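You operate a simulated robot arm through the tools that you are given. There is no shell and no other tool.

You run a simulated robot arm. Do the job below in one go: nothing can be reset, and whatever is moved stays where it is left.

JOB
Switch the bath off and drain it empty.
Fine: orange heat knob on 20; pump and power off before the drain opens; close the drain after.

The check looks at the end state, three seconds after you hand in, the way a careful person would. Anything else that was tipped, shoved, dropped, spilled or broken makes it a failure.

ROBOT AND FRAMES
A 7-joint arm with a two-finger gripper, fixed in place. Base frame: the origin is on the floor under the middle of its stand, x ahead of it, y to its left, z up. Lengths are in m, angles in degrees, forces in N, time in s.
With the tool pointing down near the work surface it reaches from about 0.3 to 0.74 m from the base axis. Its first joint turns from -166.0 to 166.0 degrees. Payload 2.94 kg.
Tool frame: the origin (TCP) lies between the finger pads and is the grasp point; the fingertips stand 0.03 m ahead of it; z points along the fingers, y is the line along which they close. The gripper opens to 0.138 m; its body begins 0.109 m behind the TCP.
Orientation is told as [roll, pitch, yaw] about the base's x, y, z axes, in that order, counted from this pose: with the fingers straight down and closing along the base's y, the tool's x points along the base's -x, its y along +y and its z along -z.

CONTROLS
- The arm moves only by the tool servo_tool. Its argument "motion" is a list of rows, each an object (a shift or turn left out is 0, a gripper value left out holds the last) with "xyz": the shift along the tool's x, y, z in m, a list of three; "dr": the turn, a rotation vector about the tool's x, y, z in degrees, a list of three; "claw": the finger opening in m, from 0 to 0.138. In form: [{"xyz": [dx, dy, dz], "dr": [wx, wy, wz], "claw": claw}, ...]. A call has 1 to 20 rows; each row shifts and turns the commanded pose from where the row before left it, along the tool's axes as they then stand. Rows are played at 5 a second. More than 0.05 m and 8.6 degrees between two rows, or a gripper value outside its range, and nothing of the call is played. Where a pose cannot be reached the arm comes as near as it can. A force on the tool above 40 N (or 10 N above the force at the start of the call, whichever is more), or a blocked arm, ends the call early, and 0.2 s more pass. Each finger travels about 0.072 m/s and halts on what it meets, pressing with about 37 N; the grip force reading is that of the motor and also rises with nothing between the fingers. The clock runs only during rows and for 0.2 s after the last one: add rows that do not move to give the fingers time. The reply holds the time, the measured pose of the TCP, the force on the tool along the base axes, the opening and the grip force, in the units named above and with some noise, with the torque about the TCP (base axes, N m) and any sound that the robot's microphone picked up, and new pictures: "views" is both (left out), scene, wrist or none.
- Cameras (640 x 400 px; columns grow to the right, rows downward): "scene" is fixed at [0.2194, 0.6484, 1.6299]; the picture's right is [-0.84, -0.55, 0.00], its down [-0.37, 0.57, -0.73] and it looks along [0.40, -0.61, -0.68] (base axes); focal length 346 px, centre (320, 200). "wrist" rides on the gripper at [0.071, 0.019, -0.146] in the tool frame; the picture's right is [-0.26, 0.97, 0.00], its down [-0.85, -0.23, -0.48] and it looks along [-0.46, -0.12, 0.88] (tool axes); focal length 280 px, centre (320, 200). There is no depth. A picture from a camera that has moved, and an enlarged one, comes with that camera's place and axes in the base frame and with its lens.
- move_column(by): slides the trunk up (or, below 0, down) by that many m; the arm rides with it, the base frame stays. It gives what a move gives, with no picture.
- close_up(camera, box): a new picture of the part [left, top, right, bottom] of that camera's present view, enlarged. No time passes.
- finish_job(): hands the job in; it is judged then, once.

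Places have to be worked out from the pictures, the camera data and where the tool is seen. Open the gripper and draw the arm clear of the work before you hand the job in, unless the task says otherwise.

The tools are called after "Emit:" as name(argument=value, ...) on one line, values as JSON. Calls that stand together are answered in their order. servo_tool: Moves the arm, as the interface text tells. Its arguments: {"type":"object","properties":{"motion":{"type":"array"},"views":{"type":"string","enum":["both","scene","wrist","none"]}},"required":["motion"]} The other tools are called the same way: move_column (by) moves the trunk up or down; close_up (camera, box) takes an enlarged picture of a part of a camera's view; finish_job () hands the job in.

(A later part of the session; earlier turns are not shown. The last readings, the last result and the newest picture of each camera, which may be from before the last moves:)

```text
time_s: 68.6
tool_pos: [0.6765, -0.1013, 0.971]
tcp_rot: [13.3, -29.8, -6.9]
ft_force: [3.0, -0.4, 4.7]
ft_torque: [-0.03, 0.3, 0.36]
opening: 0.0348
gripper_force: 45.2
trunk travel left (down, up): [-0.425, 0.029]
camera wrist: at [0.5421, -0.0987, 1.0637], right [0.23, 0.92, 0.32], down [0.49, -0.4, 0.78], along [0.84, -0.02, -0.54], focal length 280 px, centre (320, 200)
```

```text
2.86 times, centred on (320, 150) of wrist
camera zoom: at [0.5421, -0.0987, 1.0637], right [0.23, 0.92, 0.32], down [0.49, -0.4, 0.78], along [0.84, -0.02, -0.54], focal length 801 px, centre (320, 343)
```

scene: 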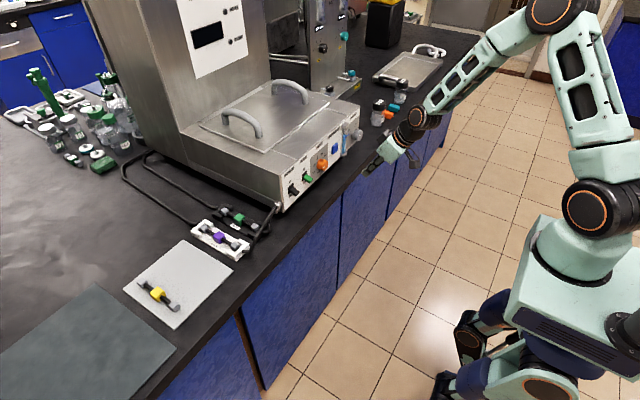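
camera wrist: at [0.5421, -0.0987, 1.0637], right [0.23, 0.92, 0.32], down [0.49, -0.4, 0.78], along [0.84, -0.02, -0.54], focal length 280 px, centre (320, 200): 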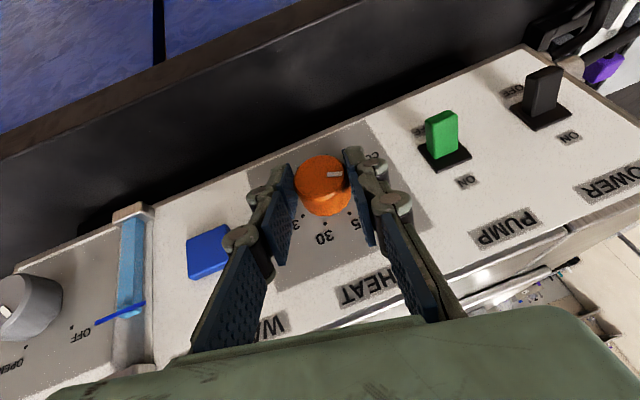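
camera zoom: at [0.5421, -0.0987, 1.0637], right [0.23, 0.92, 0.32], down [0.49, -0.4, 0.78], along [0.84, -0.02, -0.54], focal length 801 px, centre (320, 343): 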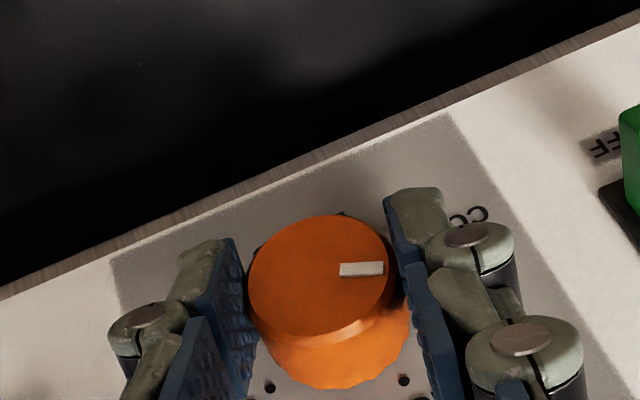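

The mark turned with the gripper and the side load is negligible. I release, back out, and return to the frontal viewpoint to check the reading.

Emit:
servo_tool(motion=[{"claw": 0.065}, {}, {}, {"xyz": [0, 0, -0.012]}, {"xyz": [0, 0, -0.012]}, {"xyz": [0, 0, -0.012]}, {"xyz": [0, 0, -0.012]}, {"xyz": [0, 0, -0.012]}, {"xyz": [0, 0, -0.01]}, {"dr": [4.954, 0, -2.918], "claw": 0}, {"dr": [4.954, 0, -2.918]}, {"xyz": [0.0219, -0.0132, 0.0096]}, {"xyz": [0.0219, -0.0132, 0.0096]}, {"xyz": [0.0219, -0.0132, 0.0096]}, {"xyz": [0.0219, -0.0132, 0.0096]}, {"xyz": [0.0219, -0.0132, 0.0096]}, {}, {}], views="wrist")

Emit:
close_up(camera="wrist", box=[360, 180, 520, 320])

```text
time_s: 72.4
tool_pos: [0.5709, -0.1776, 0.9338]
tcp_rot: [0.0, -30.5, -0.3]
ft_force: [0.1, 0.7, -0.4]
ft_torque: [0.0, -0.02, -0.05]
opening: 0.0001
gripper_force: 28.1
trunk travel left (down, up): [-0.425, 0.029]
camera wrist: at [0.4358, -0.1576, 1.0235], right [0.23, 0.96, 0.13], down [0.49, -0.23, 0.84], along [0.84, -0.13, -0.53], focal length 280 px, centre (320, 200)
```

wrist: 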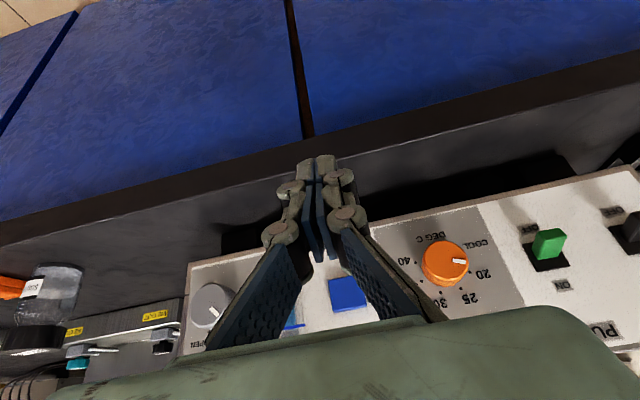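

```text
2.86 times, centred on (440, 250) of wrist
camera zoom: at [0.4358, -0.1576, 1.0235], right [0.23, 0.96, 0.13], down [0.49, -0.23, 0.84], along [0.84, -0.13, -0.53], focal length 801 px, centre (-23, 57)
```

zoom: 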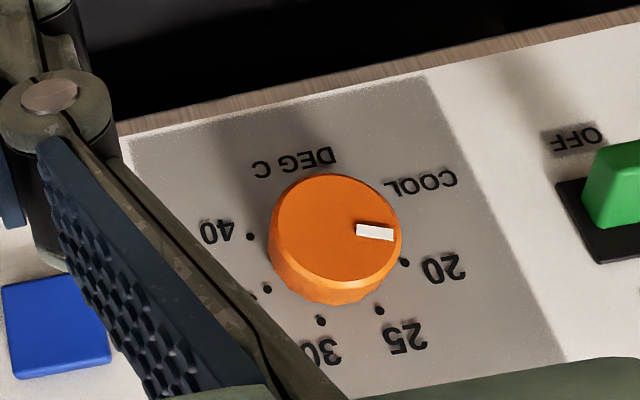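

The pointer now measures -69°, within about 2° of the 20 mark at -67.5°, so the HEAT knob is set. Next is the DRAIN: I shift 8 cm left and 2 cm up so the wrist camera sees the drain knob and level tube unobstructed.

Emit:
servo_tool(motion=[{"xyz": [-0.005, 0.04, -0.0086], "claw": 0}, {"xyz": [-0.005, 0.04, -0.0086]}, {}, {}], views="wrist")

Emit:
close_up(camera="wrist", box=[60, 230, 260, 380])

```text
time_s: 73.4
tool_pos: [0.572, -0.0981, 0.9539]
tcp_rot: [0.0, -30.6, -0.2]
ft_force: [0.1, 0.0, 0.0]
ft_torque: [0.04, 0.02, 0.04]
opening: 0.0
gripper_force: 28.5
trunk travel left (down, up): [-0.425, 0.029]
camera wrist: at [0.4363, -0.0775, 1.0439], right [0.23, 0.96, 0.13], down [0.49, -0.23, 0.84], along [0.84, -0.13, -0.53], focal length 280 px, centre (320, 200)
```

wrist: 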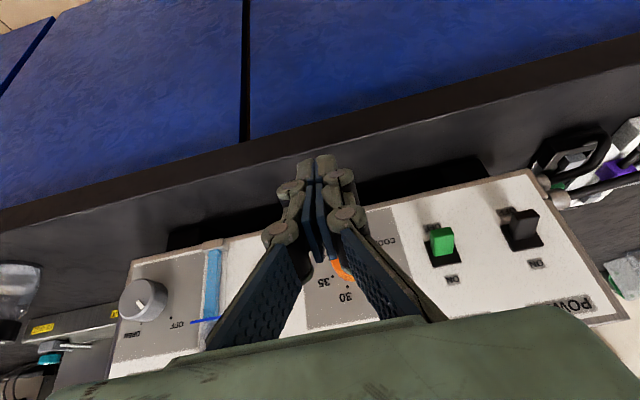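

```text
2.67 times, centred on (160, 305) of wrist
camera zoom: at [0.4363, -0.0775, 1.0439], right [0.23, 0.96, 0.13], down [0.49, -0.23, 0.84], along [0.84, -0.13, -0.53], focal length 748 px, centre (747, -80)
```

zoom: 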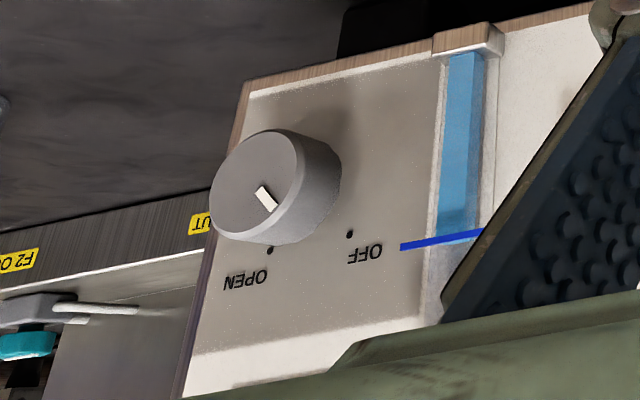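

The pointer is at OFF. The drain axis works out at about y=-0.311, z=0.956, with the knob face at x≈0.677 and OPEN 90° clockwise. I lift, move over in front of the drain knob and roll the tool -34° (leaning left), all clear of the tube.

Emit:
servo_tool(motion=[{"xyz": [-0.0127, 0, -0.0215], "claw": 0}, {"xyz": [-0.0127, 0, -0.0215]}, {"xyz": [-0.0127, 0, -0.0215]}, {"xyz": [-0.0127, 0, -0.0215]}, {"xyz": [-0.0052, -0.0344, 0.003]}, {"xyz": [-0.0052, -0.0344, 0.003]}, {"xyz": [-0.0052, -0.0344, 0.003]}, {"xyz": [-0.0052, -0.0344, 0.003]}, {"xyz": [-0.0052, -0.0344, 0.003]}, {}, {"dr": [5.86, 0, -3.45]}, {"dr": [5.86, 0, -3.45]}, {"dr": [5.86, 0, -3.45]}, {"dr": [5.86, 0, -3.45], "claw": 0.054}, {"dr": [5.86, 0, -3.45]}, {}, {}, {}], views="both")

```text
time_s: 77.2
tool_pos: [0.6006, -0.2699, 1.0528]
tcp_rot: [-38.2, -24.9, 17.9]
ft_force: [0.8, 0.0, 0.5]
ft_torque: [0.03, 0.02, 0.04]
opening: 0.0541
gripper_force: 0.1
trunk travel left (down, up): [-0.425, 0.029]
camera wrist: at [0.466, -0.2032, 1.1174], right [0.23, 0.87, -0.43], down [0.49, 0.28, 0.83], along [0.84, -0.4, -0.37], focal length 280 px, centre (320, 200)
```

scene: 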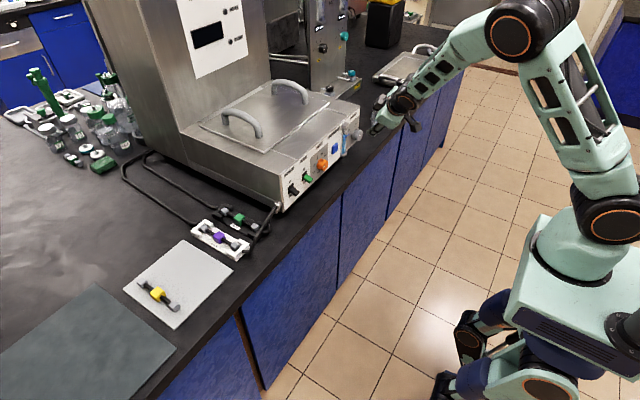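
wrist: 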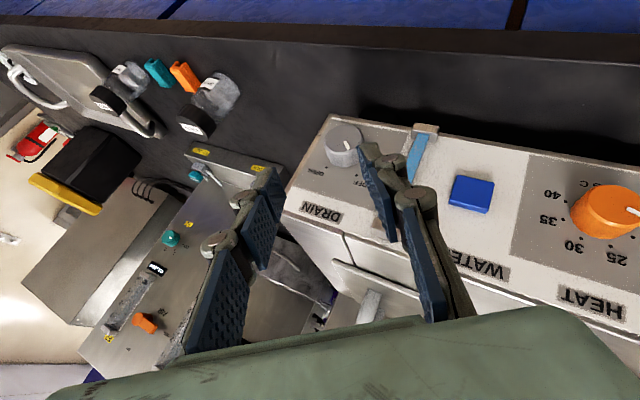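

The roll is clean. I move to the pre-grasp point on the drain knob's approach line, 7 cm back, and check alignment.

Emit:
servo_tool(motion=[{"xyz": [-0.007, 0.0097, 0.0206]}, {"xyz": [-0.007, 0.0097, 0.0206]}, {}, {}], views="both")

Emit:
close_up(camera="wrist", box=[200, 60, 520, 260])

```text
time_s: 78.2
tool_pos: [0.6344, -0.2707, 1.0193]
tcp_rot: [-38.1, -24.8, 18.0]
ft_force: [1.5, -0.6, -0.1]
ft_torque: [0.05, 0.0, 0.03]
opening: 0.054
gripper_force: 0.0
trunk travel left (down, up): [-0.425, 0.029]
camera wrist: at [0.4995, -0.2032, 1.083], right [0.23, 0.87, -0.43], down [0.49, 0.28, 0.83], along [0.84, -0.4, -0.37], focal length 280 px, centre (320, 200)
```

scene: 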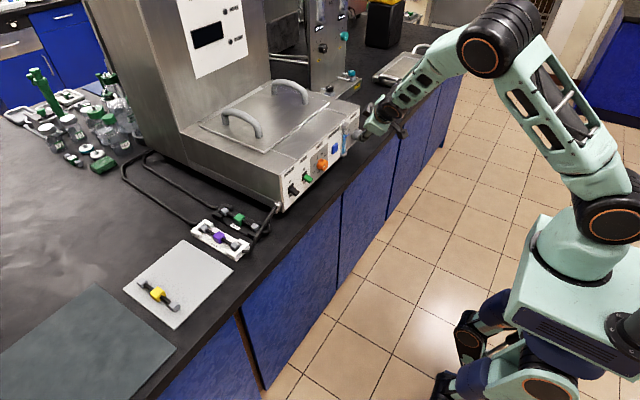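
wrist: 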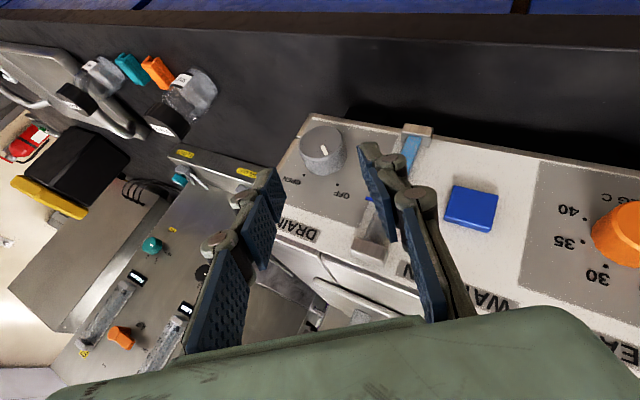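

```text
2.00 times, centred on (360, 160) of wrist
camera zoom: at [0.4995, -0.2032, 1.083], right [0.23, 0.87, -0.43], down [0.49, 0.28, 0.83], along [0.84, -0.4, -0.37], focal length 561 px, centre (240, 280)
```

zoom: 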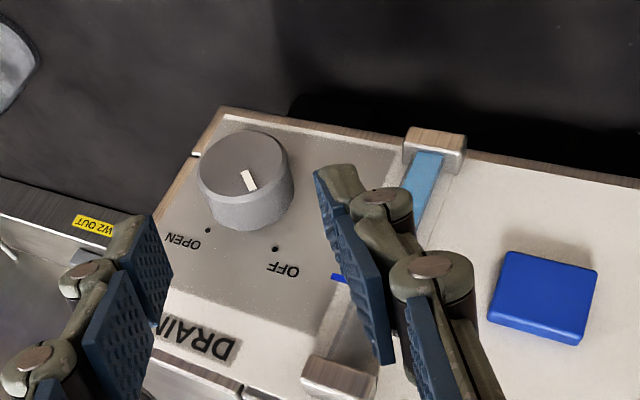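

The drain knob lies between the fingers, about 1–2 mm off centre, and the right finger passes in front of the tube. I advance 7 cm along the tool axis with a small sideways correction.

Emit:
servo_tool(motion=[{"xyz": [0.0001, 0.0004, 0.01], "claw": 0.054}, {"xyz": [0.0001, 0.0004, 0.01]}, {"xyz": [0.0001, 0.0004, 0.01]}, {"xyz": [0.0001, 0.0004, 0.01]}, {"xyz": [0.0001, 0.0004, 0.01]}, {"xyz": [0.0001, 0.0002, 0.01]}, {"xyz": [0.0001, 0.0002, 0.0097]}, {}], views="both")

Emit:
close_up(camera="wrist", box=[200, 60, 520, 260])

```text
time_s: 80.0
tool_pos: [0.6687, -0.3021, 0.967]
tcp_rot: [-38.0, -24.9, 18.0]
ft_force: [0.9, 0.3, -0.6]
ft_torque: [0.01, 0.0, -0.01]
opening: 0.0537
gripper_force: 0.0
trunk travel left (down, up): [-0.425, 0.029]
camera wrist: at [0.5339, -0.2355, 1.0316], right [0.23, 0.87, -0.43], down [0.49, 0.28, 0.83], along [0.84, -0.4, -0.37], focal length 280 px, centre (320, 200)
```

scene: 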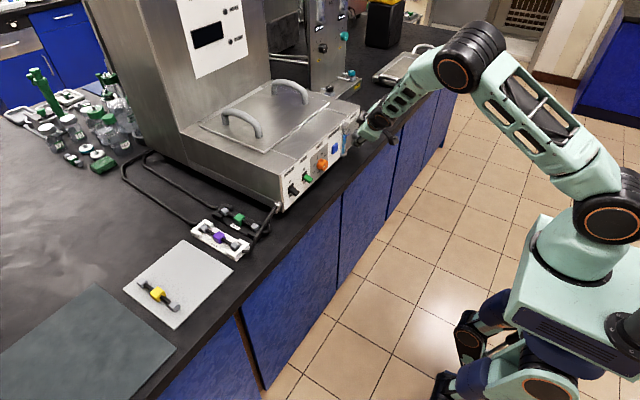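
wrist: 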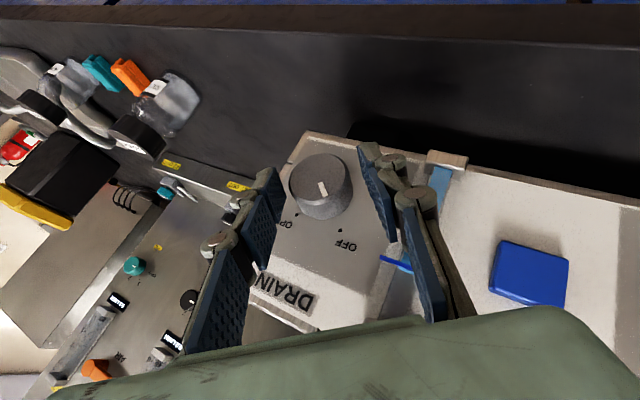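

```text
2.00 times, centred on (360, 160) of wrist
camera zoom: at [0.5339, -0.2355, 1.0316], right [0.23, 0.87, -0.43], down [0.49, 0.28, 0.83], along [0.84, -0.4, -0.37], focal length 561 px, centre (240, 280)
```

zoom: 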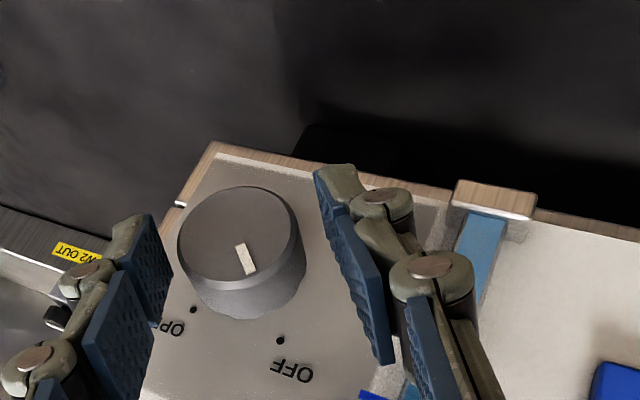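

The knob is centred between the fingers with no contact anywhere. I close on it and check the opening and force.

Emit:
servo_tool(motion=[{"claw": 0.02}, {}, {}, {}], views="wrist")

Emit:
close_up(camera="wrist", box=[200, 60, 520, 260])

```text
time_s: 81.0
tool_pos: [0.6694, -0.3037, 0.9676]
tcp_rot: [-38.1, -24.9, 18.0]
ft_force: [2.2, -6.0, 2.9]
ft_torque: [-0.08, 0.12, -0.15]
opening: 0.0387
gripper_force: 44.6
trunk travel left (down, up): [-0.425, 0.029]
camera wrist: at [0.5339, -0.2362, 1.032], right [0.23, 0.87, -0.43], down [0.49, 0.28, 0.83], along [0.84, -0.4, -0.36], focal length 280 px, centre (320, 200)
```

wrist: 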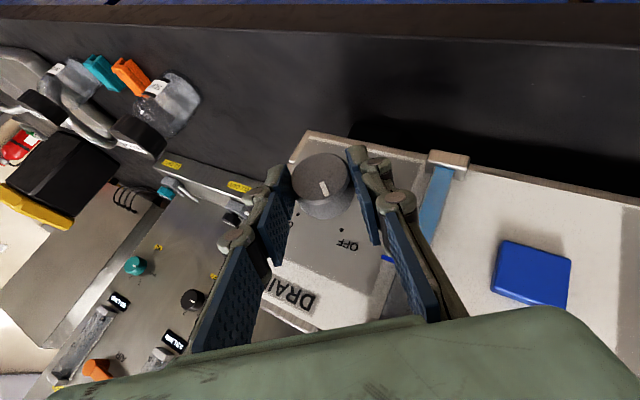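

```text
2.00 times, centred on (360, 160) of wrist
camera zoom: at [0.5339, -0.2362, 1.032], right [0.23, 0.87, -0.43], down [0.49, 0.28, 0.83], along [0.84, -0.4, -0.36], focal length 561 px, centre (240, 280)
```

zoom: 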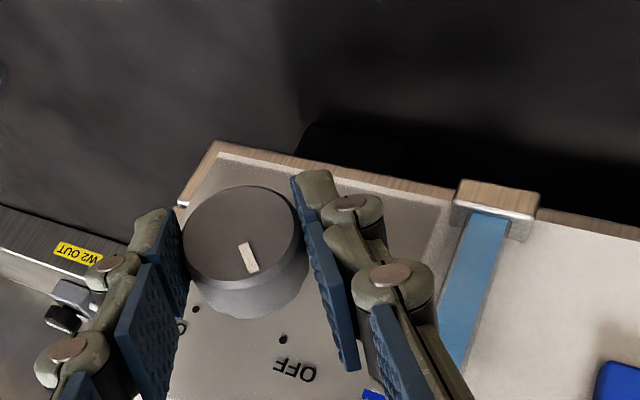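

The grip closed at 38.7 mm, matching the drain knob. I ease the small side load and turn clockwise about 44° as the first part of opening.

Emit:
servo_tool(motion=[{"xyz": [0, -0.0008, 0], "claw": 0.02}, {"xyz": [0, -0.00089, 0], "dr": [-2.93, 0, 1.725]}, {"xyz": [0, -0.00089, 0], "dr": [-2.93, 0, 1.725]}, {"xyz": [0, -0.00089, 0], "dr": [-2.93, 0, 1.725]}, {"xyz": [0, -0.00089, 0], "dr": [-2.93, 0, 1.725]}, {"xyz": [0, -0.00089, 0], "dr": [-2.93, 0, 1.725]}, {"xyz": [0, -0.00089, 0], "dr": [-2.93, 0, 1.725]}, {"xyz": [0, -0.00089, 0], "dr": [-2.93, 0, 1.725]}, {"xyz": [0, -0.00089, 0], "dr": [-2.93, 0, 1.725]}, {"xyz": [0, -0.00089, 0], "dr": [-2.93, 0, 1.725]}, {"xyz": [0, -0.00089, 0], "dr": [-2.93, 0, 1.725]}, {"xyz": [0, -0.00089, 0], "dr": [-2.93, 0, 1.725]}, {"xyz": [0, -0.00089, 0], "dr": [-2.93, 0, 1.725]}, {"xyz": [0, -0.00089, 0], "dr": [-2.93, 0, 1.725]}, {}], views="both")

Emit:
close_up(camera="wrist", box=[200, 60, 520, 260])

```text
time_s: 84.2
tool_pos: [0.6691, -0.3162, 0.971]
tcp_rot: [11.9, -30.0, -6.3]
ft_force: [5.4, -8.5, 6.2]
ft_torque: [-0.13, -0.25, 0.06]
opening: 0.0387
gripper_force: 44.6
trunk travel left (down, up): [-0.425, 0.029]
camera wrist: at [0.5335, -0.3111, 1.063], right [0.23, 0.92, 0.3], down [0.49, -0.38, 0.79], along [0.84, -0.03, -0.54], focal length 280 px, centre (320, 200)
```

scene: 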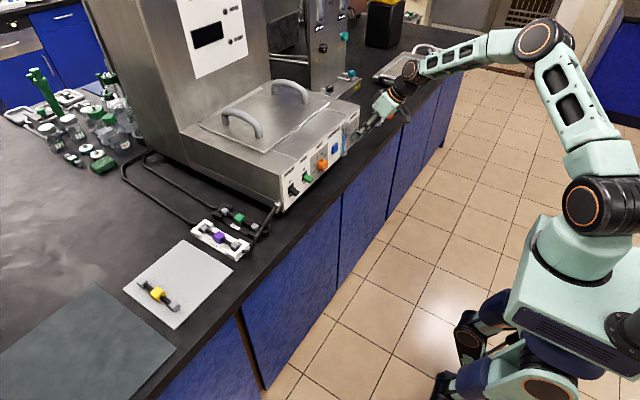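
wrist: 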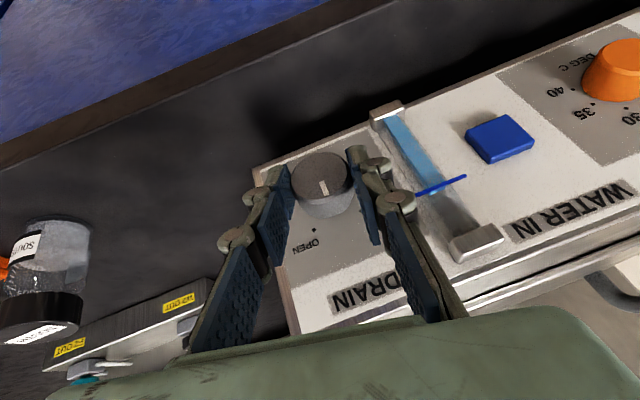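

```text
2.00 times, centred on (360, 160) of wrist
camera zoom: at [0.5335, -0.3111, 1.063], right [0.23, 0.92, 0.3], down [0.49, -0.38, 0.79], along [0.84, -0.03, -0.54], focal length 561 px, centre (240, 280)
```

zoom: 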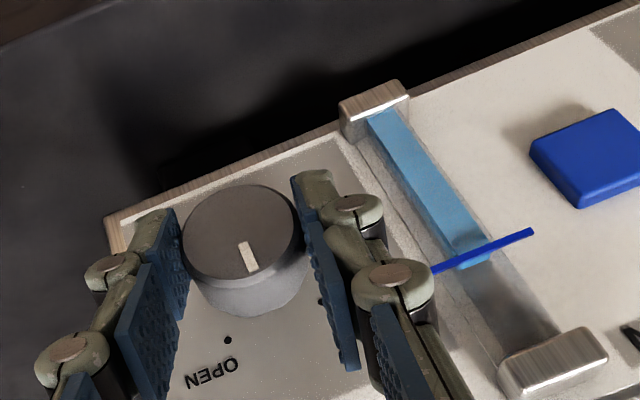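

The knob follows and nothing is near the tube's marker. I ease 1 mm and continue clockwise another 24°.

Emit:
servo_tool(motion=[{"xyz": [0, -0.001, 0], "claw": 0.02}, {"xyz": [0, -0.00089, 0], "dr": [-2.93, 0, 1.725]}, {"xyz": [0, -0.00089, 0], "dr": [-2.93, 0, 1.725]}, {"xyz": [0, -0.00089, 0], "dr": [-2.93, 0, 1.725]}, {"xyz": [0, -0.00089, 0], "dr": [-2.93, 0, 1.725]}, {"xyz": [0, -0.00089, 0], "dr": [-2.93, 0, 1.725]}, {"xyz": [0, -0.00089, 0], "dr": [-2.93, 0, 1.725]}, {"xyz": [0, -0.00089, 0], "dr": [-2.93, 0, 1.725]}, {}], views="both")

Emit:
close_up(camera="wrist", box=[200, 60, 520, 260])

```text
time_s: 86.2
tool_pos: [0.669, -0.3213, 0.9686]
tcp_rot: [38.3, -24.8, -18.6]
ft_force: [6.5, -7.5, 7.1]
ft_torque: [-0.06, -0.6, -0.22]
opening: 0.0387
gripper_force: 45.1
trunk travel left (down, up): [-0.425, 0.029]
camera wrist: at [0.5332, -0.3547, 1.0538], right [0.23, 0.72, 0.65], down [0.48, -0.67, 0.57], along [0.84, 0.19, -0.5], focal length 280 px, centre (320, 200)
```

scene: 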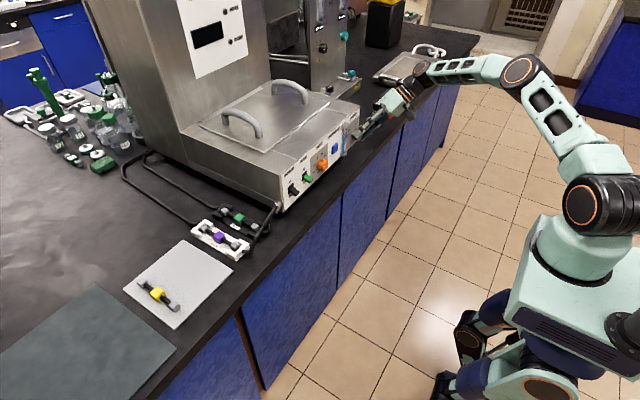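
wrist: 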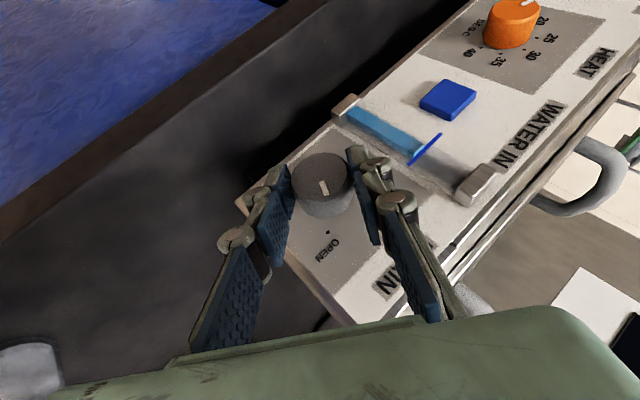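

```text
2.00 times, centred on (360, 160) of wrist
camera zoom: at [0.5332, -0.3547, 1.0538], right [0.23, 0.72, 0.65], down [0.48, -0.67, 0.57], along [0.84, 0.19, -0.5], focal length 561 px, centre (240, 280)
```

zoom: 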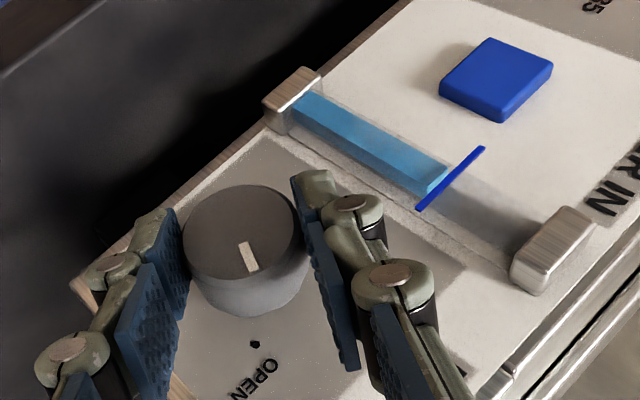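

The water level in the tube has started to fall below the marker. The pointer is at about +28°, so I continue another 17° towards the OPEN dot.

Emit:
servo_tool(motion=[{"xyz": [0, -0.001, 0], "claw": 0.02}, {"xyz": [0, -0.00089, 0], "dr": [-2.93, 0, 1.725]}, {"xyz": [0, -0.00089, 0], "dr": [-2.93, 0, 1.725]}, {"xyz": [0, -0.00089, 0], "dr": [-2.93, 0, 1.725]}, {"xyz": [0, -0.00089, 0], "dr": [-2.93, 0, 1.725]}, {"xyz": [0, -0.00089, 0], "dr": [-2.93, 0, 1.725]}, {}], views="both")

Emit:
close_up(camera="wrist", box=[200, 60, 520, 260])

```text
time_s: 87.8
tool_pos: [0.6692, -0.3249, 0.9647]
tcp_rot: [55.2, -18.8, -25.4]
ft_force: [27.7, -14.6, 13.0]
ft_torque: [0.03, -0.43, -0.27]
opening: 0.0388
gripper_force: 44.7
out of reach, approached as far as the arm can: row 6
trunk travel left (down, up): [-0.425, 0.029]
camera wrist: at [0.5319, -0.3801, 1.0362], right [0.23, 0.5, 0.83], down [0.48, -0.8, 0.35], along [0.85, 0.32, -0.42], focal length 280 px, centre (320, 200)
```

scene: 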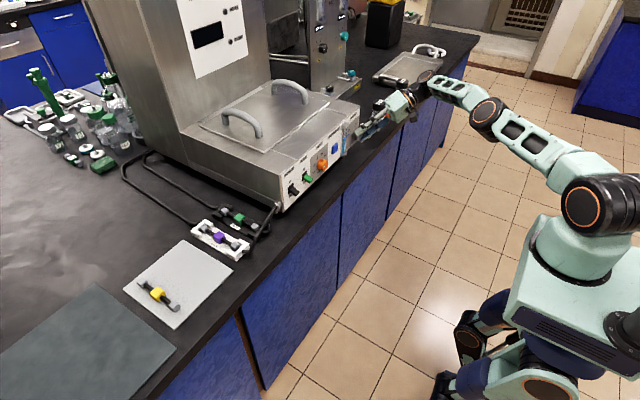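
wrist: 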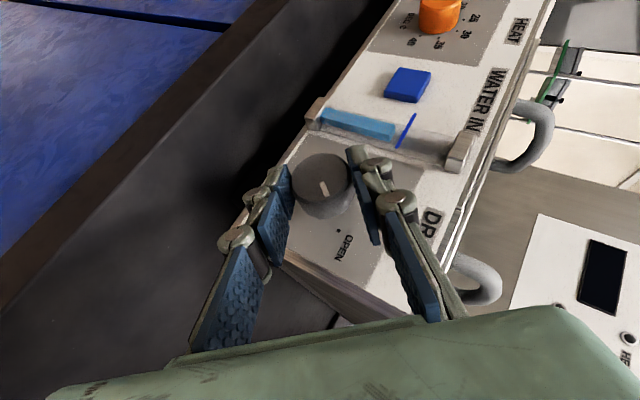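

```text
2.00 times, centred on (360, 160) of wrist
camera zoom: at [0.5319, -0.3801, 1.0362], right [0.23, 0.5, 0.83], down [0.48, -0.8, 0.35], along [0.85, 0.32, -0.42], focal length 561 px, centre (240, 280)
```

zoom: 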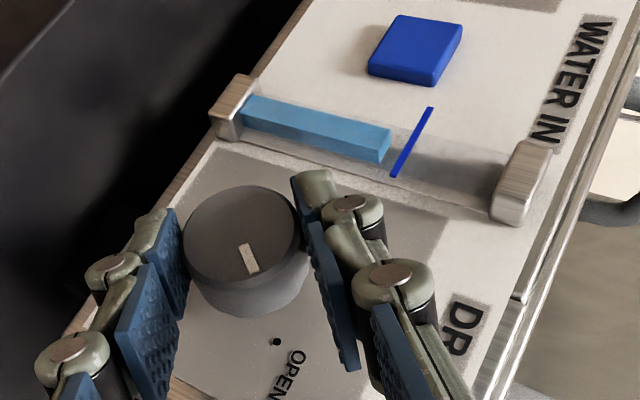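

The level is clearly falling and the pointer is at OPEN. The arm is at its reach limit and pulls about 28 N on the knob. I keep the grip for later closing but turn back 2° to relieve the pull, then wait while it drains.

Emit:
servo_tool(motion=[{"xyz": [0, 0.0005, 0], "dr": [1.72, 0, -1.015], "claw": 0.02}, {}, {}, {}, {}, {}, {}, {}, {}, {}], views="wrist")

Emit:
close_up(camera="wrist", box=[200, 60, 520, 260])

```text
time_s: 90.0
tool_pos: [0.6686, -0.3241, 0.9653]
tcp_rot: [53.2, -19.7, -24.8]
ft_force: [27.8, -12.3, 14.0]
ft_torque: [0.02, -0.75, -0.59]
opening: 0.0389
gripper_force: 45.0
trunk travel left (down, up): [-0.425, 0.029]
camera wrist: at [0.5317, -0.3772, 1.0385], right [0.23, 0.53, 0.82], down [0.48, -0.79, 0.38], along [0.85, 0.3, -0.43], focal length 280 px, centre (320, 200)
```

wrist: 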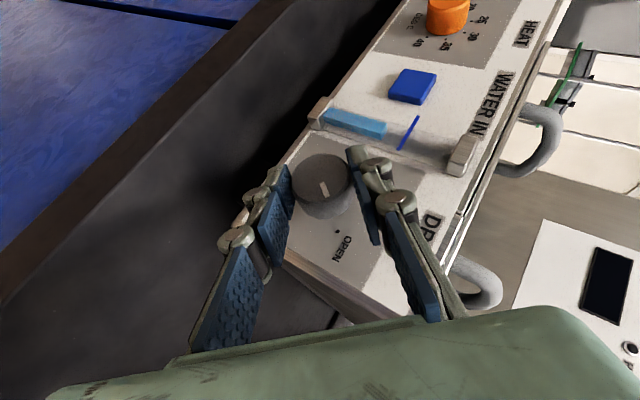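

```text
2.00 times, centred on (360, 160) of wrist
camera zoom: at [0.5317, -0.3772, 1.0385], right [0.23, 0.53, 0.82], down [0.48, -0.79, 0.38], along [0.85, 0.3, -0.43], focal length 561 px, centre (240, 280)
```

zoom: 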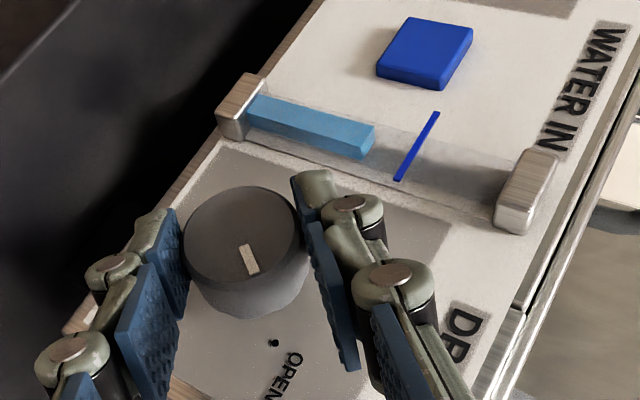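

Draining continues (about a quarter gone). The 28 N pull along x remains, so I nudge the commanded pose 2 mm towards the panel to unload it.

Emit:
servo_tool(motion=[{"xyz": [-0.0017, 0, 0.001], "claw": 0.02}, {}, {}], views="none")

```text
time_s: 90.8
tool_pos: [0.6682, -0.3248, 0.9655]
tcp_rot: [53.4, -19.6, -24.7]
ft_force: [15.8, -13.7, 14.0]
ft_torque: [0.07, -0.92, -0.98]
opening: 0.0389
gripper_force: 45.0
trunk travel left (down, up): [-0.425, 0.029]
```

The pull dropped to 16 N, with about 19 N along the radial direction. I unload both with a few more millimetres and keep waiting.

Emit:
servo_tool(motion=[{"xyz": [-0.0018, 0, -0.0006], "claw": 0.02}, {"xyz": [-0.0018, 0, -0.0006]}, {}, {}, {}, {}, {}, {}, {}, {}], views="none")

Emit:
close_up(camera="wrist", box=[200, 60, 520, 260])

```text
time_s: 93.0
tool_pos: [0.6684, -0.3244, 0.9661]
tcp_rot: [53.2, -19.2, -24.2]
ft_force: [-9.0, -4.4, -5.8]
ft_torque: [-0.09, 0.24, 0.01]
opening: 0.0389
gripper_force: 45.0
trunk travel left (down, up): [-0.425, 0.029]
```

```text
2.00 times, centred on (360, 160) of wrist
camera zoom: at [0.5328, -0.3786, 1.0395], right [0.23, 0.53, 0.82], down [0.49, -0.79, 0.37], along [0.84, 0.31, -0.44], focal length 561 px, centre (240, 280)
```

zoom: 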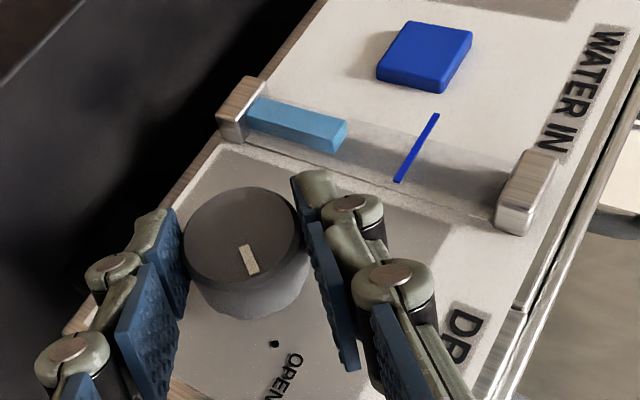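

The load is small now and the level is about half. I wait four more seconds, then look at both views, also checking the bench for any spill.

Emit:
servo_tool(motion=[{"claw": 0.02}, {}, {}, {}, {}, {}, {}, {}, {}, {}, {}, {}, {}, {}, {}, {}, {}, {}, {}, {}], views="both")

Emit:
close_up(camera="wrist", box=[200, 60, 520, 260])

```text
time_s: 97.2
tool_pos: [0.6691, -0.3254, 0.9669]
tcp_rot: [53.0, -19.4, -24.1]
ft_force: [-18.8, 4.3, -16.3]
ft_torque: [-0.13, 0.51, 0.39]
opening: 0.0387
gripper_force: 44.7
trunk travel left (down, up): [-0.425, 0.029]
camera wrist: at [0.533, -0.3785, 1.0398], right [0.23, 0.53, 0.81], down [0.49, -0.79, 0.38], along [0.84, 0.31, -0.44], focal length 280 px, centre (320, 200)
```

scene: 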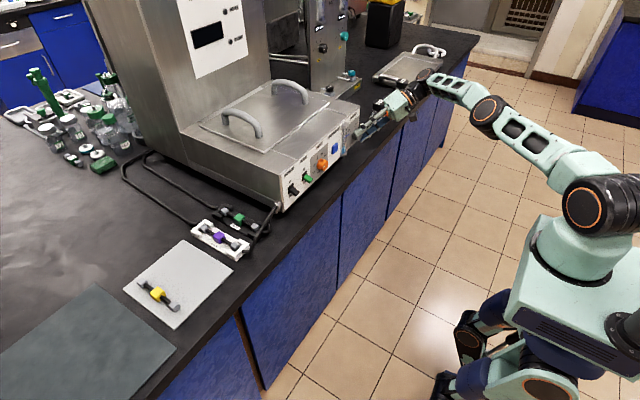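
wrist: 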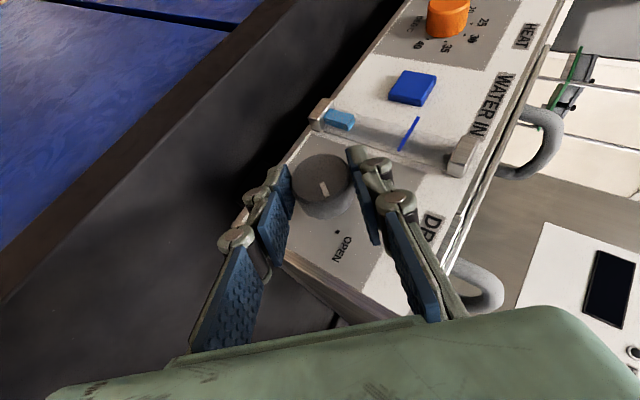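

```text
2.00 times, centred on (360, 160) of wrist
camera zoom: at [0.533, -0.3785, 1.0398], right [0.23, 0.53, 0.81], down [0.49, -0.79, 0.38], along [0.84, 0.31, -0.44], focal length 561 px, centre (240, 280)
```

zoom: 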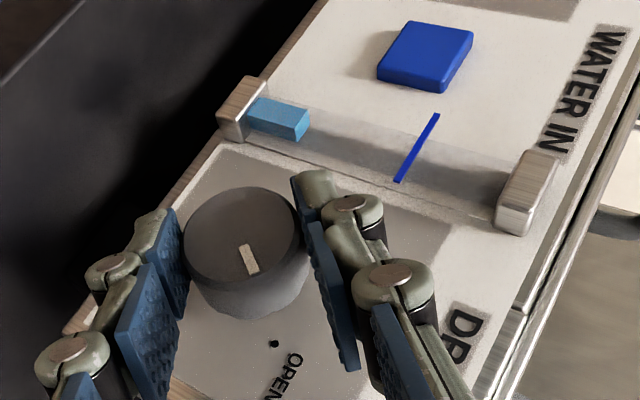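

About a third remains, no spill is visible, and the bench is unchanged. I relieve the slowly built-up push by 2 mm and wait four more seconds.

Emit:
servo_tool(motion=[{"xyz": [0.0022, 0, 0.0003], "claw": 0.02}, {}, {}, {}, {}, {}, {}, {}, {}, {}, {}, {}, {}, {}, {}, {}, {}, {}, {}, {}], views="none")

Emit:
close_up(camera="wrist", box=[200, 60, 520, 260])

```text
time_s: 101.4
tool_pos: [0.6683, -0.3256, 0.9659]
tcp_rot: [53.2, -19.5, -24.4]
ft_force: [4.4, -10.8, -2.2]
ft_torque: [-0.1, -0.09, -0.27]
opening: 0.0387
gripper_force: 44.7
trunk travel left (down, up): [-0.425, 0.029]
```

```text
2.00 times, centred on (360, 160) of wrist
camera zoom: at [0.5325, -0.3783, 1.0391], right [0.23, 0.53, 0.82], down [0.48, -0.79, 0.38], along [0.84, 0.31, -0.44], focal length 561 px, centre (240, 280)
```

zoom: 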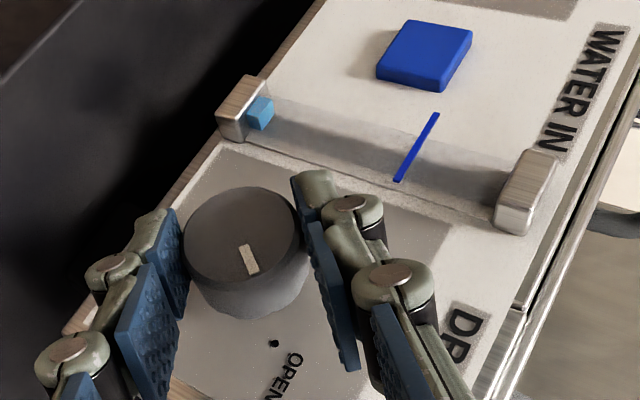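

Only a small stub of water is left in the tube and the loads are low. I wait another four seconds for it to empty.

Emit:
servo_tool(motion=[{"claw": 0.02}, {}, {}, {}, {}, {}, {}, {}, {}, {}, {}, {}, {}, {}, {}, {}, {}, {}, {}, {}], views="none")

Emit:
close_up(camera="wrist", box=[260, 60, 460, 200])

```text
time_s: 105.6
tool_pos: [0.6676, -0.324, 0.9652]
tcp_rot: [53.2, -19.4, -24.4]
ft_force: [8.1, -14.6, 1.8]
ft_torque: [-0.13, -0.22, -0.25]
opening: 0.0388
gripper_force: 44.1
trunk travel left (down, up): [-0.425, 0.029]
```

```text
2.86 times, centred on (360, 130) of wrist
camera zoom: at [0.5325, -0.3782, 1.039], right [0.23, 0.53, 0.82], down [0.48, -0.79, 0.38], along [0.84, 0.31, -0.44], focal length 801 px, centre (206, 400)
```

zoom: 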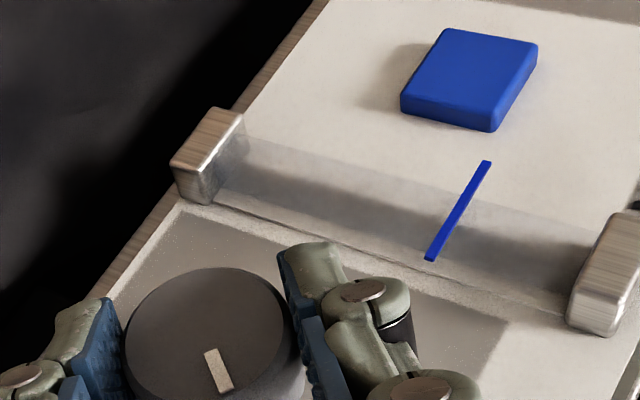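

The tube shows no water. To be sure the last bit behind the lower clamp also runs out, I wait eight more seconds before closing.

Emit:
servo_tool(motion=[{"claw": 0.02}, {}, {}, {}, {}, {}, {}, {}, {}, {}, {}, {}, {}, {}, {}, {}, {}, {}, {}, {}], views="none")

Emit:
servo_tool(motion=[{"claw": 0.02}, {}, {}, {}, {}, {}, {}, {}, {}, {}, {}, {}, {}, {}, {}, {}, {}, {}, {}, {}], views="scene")

Emit:
close_up(camera="wrist", box=[260, 60, 460, 200])

```text
time_s: 109.8
tool_pos: [0.6683, -0.3249, 0.9651]
tcp_rot: [53.2, -19.4, -24.5]
ft_force: [8.9, -12.3, 3.5]
ft_torque: [-0.05, -0.3, -0.35]
opening: 0.0388
gripper_force: 45.0
trunk travel left (down, up): [-0.425, 0.029]
```

```text
time_s: 114.0
tool_pos: [0.6688, -0.3238, 0.9652]
tcp_rot: [53.2, -19.4, -24.5]
ft_force: [7.8, -12.7, 3.7]
ft_torque: [-0.1, -0.32, -0.36]
opening: 0.0387
gripper_force: 44.6
trunk travel left (down, up): [-0.425, 0.029]
```

scene: 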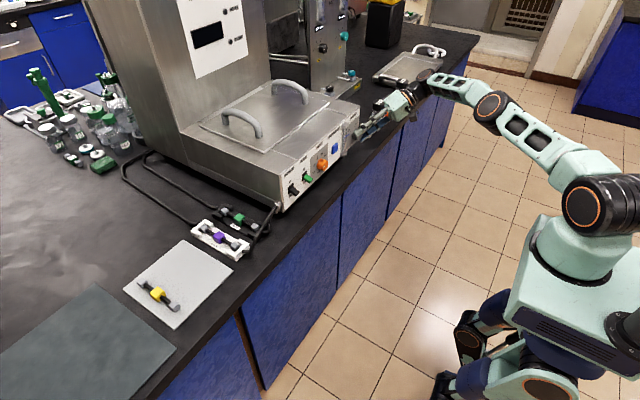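

```text
2.86 times, centred on (360, 130) of wrist
camera zoom: at [0.5324, -0.3781, 1.039], right [0.23, 0.53, 0.82], down [0.48, -0.79, 0.38], along [0.84, 0.31, -0.44], focal length 801 px, centre (206, 400)
```

zoom: 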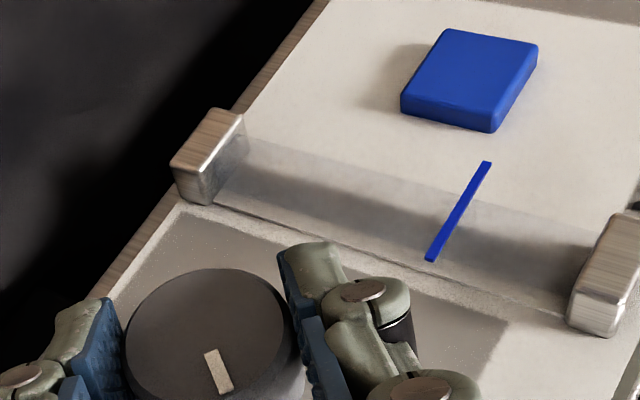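

The bath is empty with no spill visible. Still holding the knob, I now turn it counter-clockwise back towards OFF, first half.

Emit:
servo_tool(motion=[{"xyz": [0, 0.00089, 0], "dr": [2.93, 0, -1.725], "claw": 0.02}, {"xyz": [0, 0.00089, 0], "dr": [2.93, 0, -1.725]}, {"xyz": [0, 0.00089, 0], "dr": [2.93, 0, -1.725]}, {"xyz": [0, 0.00089, 0], "dr": [2.93, 0, -1.725]}, {"xyz": [0, 0.00089, 0], "dr": [2.93, 0, -1.725]}, {"xyz": [0, 0.00089, 0], "dr": [2.93, 0, -1.725]}, {"xyz": [0, 0.00089, 0], "dr": [2.93, 0, -1.725]}, {"xyz": [0, 0.00089, 0], "dr": [2.93, 0, -1.725]}, {"xyz": [0, 0.00089, 0], "dr": [2.93, 0, -1.725]}, {"xyz": [0, 0.00089, 0], "dr": [2.93, 0, -1.725]}, {"xyz": [0, 0.00089, 0], "dr": [2.93, 0, -1.725]}, {"xyz": [0, 0.00089, 0], "dr": [2.93, 0, -1.725]}, {}], views="wrist")

Emit:
close_up(camera="wrist", box=[200, 60, 520, 260])

```text
time_s: 116.8
tool_pos: [0.6685, -0.314, 0.9715]
tcp_rot: [9.5, -30.0, -5.1]
ft_force: [4.9, -5.1, 0.5]
ft_torque: [-0.09, -0.13, -0.21]
opening: 0.0388
gripper_force: 45.2
trunk travel left (down, up): [-0.425, 0.029]
camera wrist: at [0.5327, -0.3073, 1.0626], right [0.23, 0.94, 0.27], down [0.49, -0.35, 0.8], along [0.84, -0.05, -0.54], focal length 280 px, centre (320, 200)
```

wrist: 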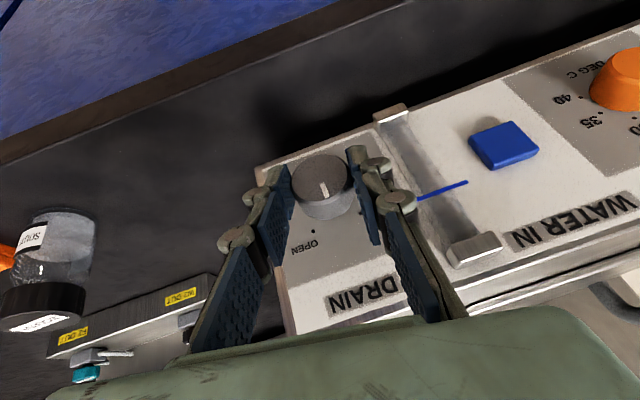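

```text
2.00 times, centred on (360, 160) of wrist
camera zoom: at [0.5327, -0.3073, 1.0626], right [0.23, 0.94, 0.27], down [0.49, -0.35, 0.8], along [0.84, -0.05, -0.54], focal length 561 px, centre (240, 280)
```

zoom: 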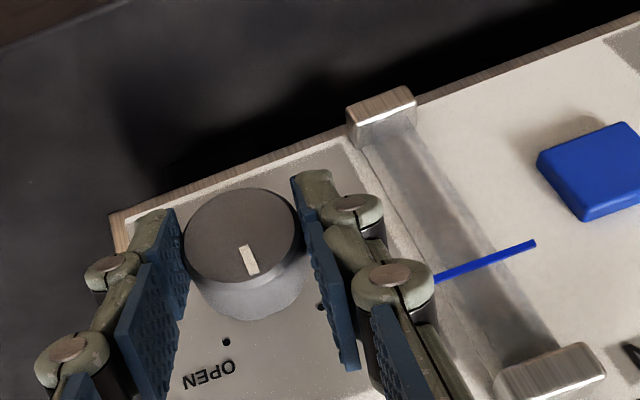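

The knob is turning back smoothly with low load. I turn the remaining 42° to OFF.

Emit:
servo_tool(motion=[{"xyz": [0, 0.00089, 0], "dr": [2.93, 0, -1.725], "claw": 0.02}, {"xyz": [0, 0.00089, 0], "dr": [2.93, 0, -1.725]}, {"xyz": [0, 0.00089, 0], "dr": [2.93, 0, -1.725]}, {"xyz": [0, 0.00089, 0], "dr": [2.93, 0, -1.725]}, {"xyz": [0, 0.00089, 0], "dr": [2.93, 0, -1.725]}, {"xyz": [0, 0.00089, 0], "dr": [2.93, 0, -1.725]}, {"xyz": [0, 0.00089, 0], "dr": [2.93, 0, -1.725]}, {"xyz": [0, 0.00089, 0], "dr": [2.93, 0, -1.725]}, {"xyz": [0, 0.00089, 0], "dr": [2.93, 0, -1.725]}, {"xyz": [0, 0.00089, 0], "dr": [2.93, 0, -1.725]}, {"xyz": [0, 0.00089, 0], "dr": [2.93, 0, -1.725]}, {"xyz": [0, 0.00089, 0], "dr": [2.93, 0, -1.725]}, {"xyz": [0, 0.0005, 0], "dr": [1.5, 0, -0.88]}, {}, {}], views="both")

Emit:
close_up(camera="wrist", box=[200, 60, 520, 260])

```text
time_s: 120.0
tool_pos: [0.668, -0.3028, 0.9683]
tcp_rot: [-38.4, -24.8, 18.2]
ft_force: [6.6, 0.7, 1.5]
ft_torque: [0.21, -0.19, 0.17]
opening: 0.0387
gripper_force: 44.8
trunk travel left (down, up): [-0.425, 0.029]
camera wrist: at [0.533, -0.2357, 1.0321], right [0.23, 0.87, -0.43], down [0.49, 0.28, 0.82], along [0.84, -0.4, -0.36], focal length 280 px, centre (320, 200)
```

scene: 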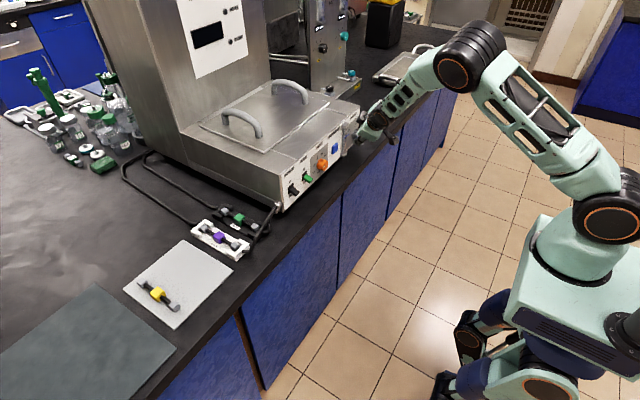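
wrist: 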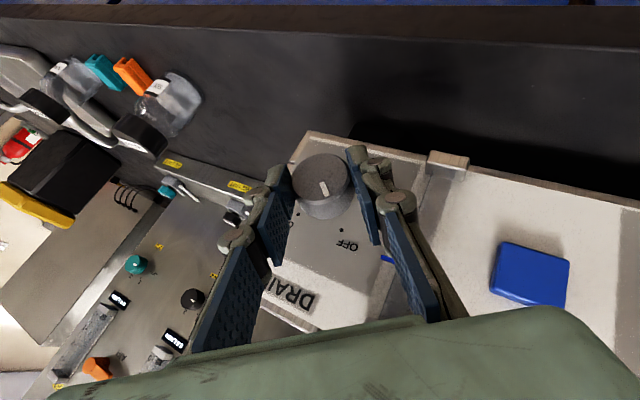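

```text
2.00 times, centred on (360, 160) of wrist
camera zoom: at [0.533, -0.2357, 1.0321], right [0.23, 0.87, -0.43], down [0.49, 0.28, 0.82], along [0.84, -0.4, -0.36], focal length 561 px, centre (240, 280)
```

zoom: 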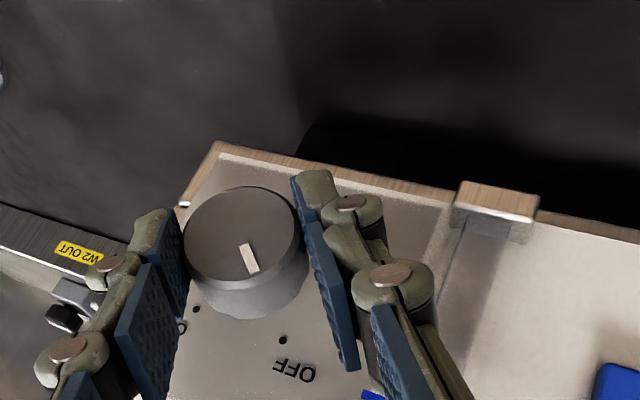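

The mark is back exactly where it was before opening, and the side load is near zero. I release the knob and back straight out along the tool axis.

Emit:
servo_tool(motion=[{"claw": 0.054}, {}, {}, {"xyz": [0, 0, -0.01]}, {"xyz": [0, 0, -0.01]}, {"xyz": [0, 0, -0.012]}, {"xyz": [0, 0, -0.012]}, {"xyz": [0, 0, -0.012]}, {"xyz": [0, 0, -0.012]}, {"xyz": [0, 0, -0.012]}, {}], views="wrist")

Emit:
close_up(camera="wrist", box=[240, 80, 440, 220])

```text
time_s: 122.4
tool_pos: [0.6274, -0.2642, 1.0256]
tcp_rot: [-38.4, -24.8, 18.0]
ft_force: [-0.8, 0.9, -0.7]
ft_torque: [-0.01, 0.01, -0.03]
opening: 0.0538
gripper_force: 0.0
trunk travel left (down, up): [-0.425, 0.029]
camera wrist: at [0.4922, -0.1971, 1.0893], right [0.23, 0.87, -0.43], down [0.49, 0.28, 0.82], along [0.84, -0.4, -0.36], focal length 280 px, centre (320, 200)
```

wrist: 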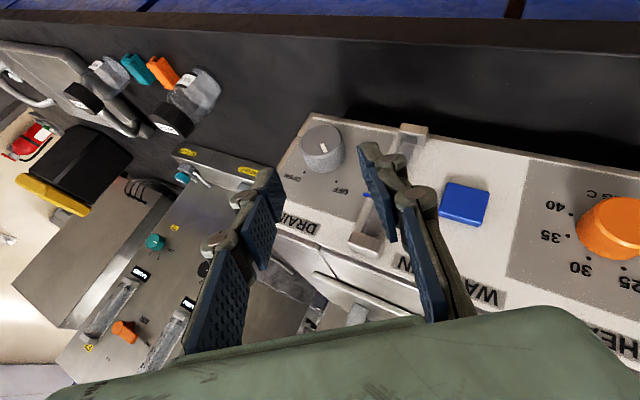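

```text
2.86 times, centred on (340, 150) of wrist
camera zoom: at [0.4922, -0.1971, 1.0893], right [0.23, 0.87, -0.43], down [0.49, 0.28, 0.82], along [0.84, -0.4, -0.36], focal length 801 px, centre (263, 343)
```

zoom: 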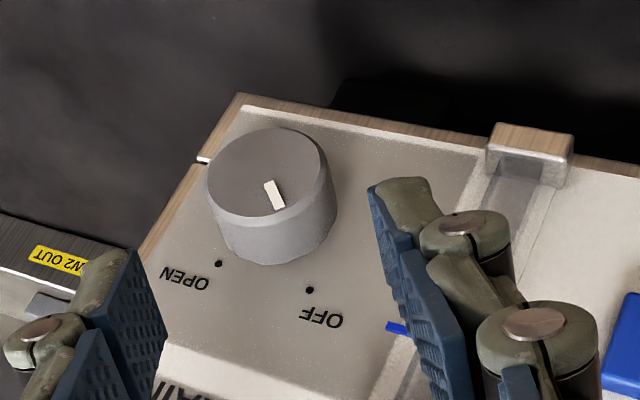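

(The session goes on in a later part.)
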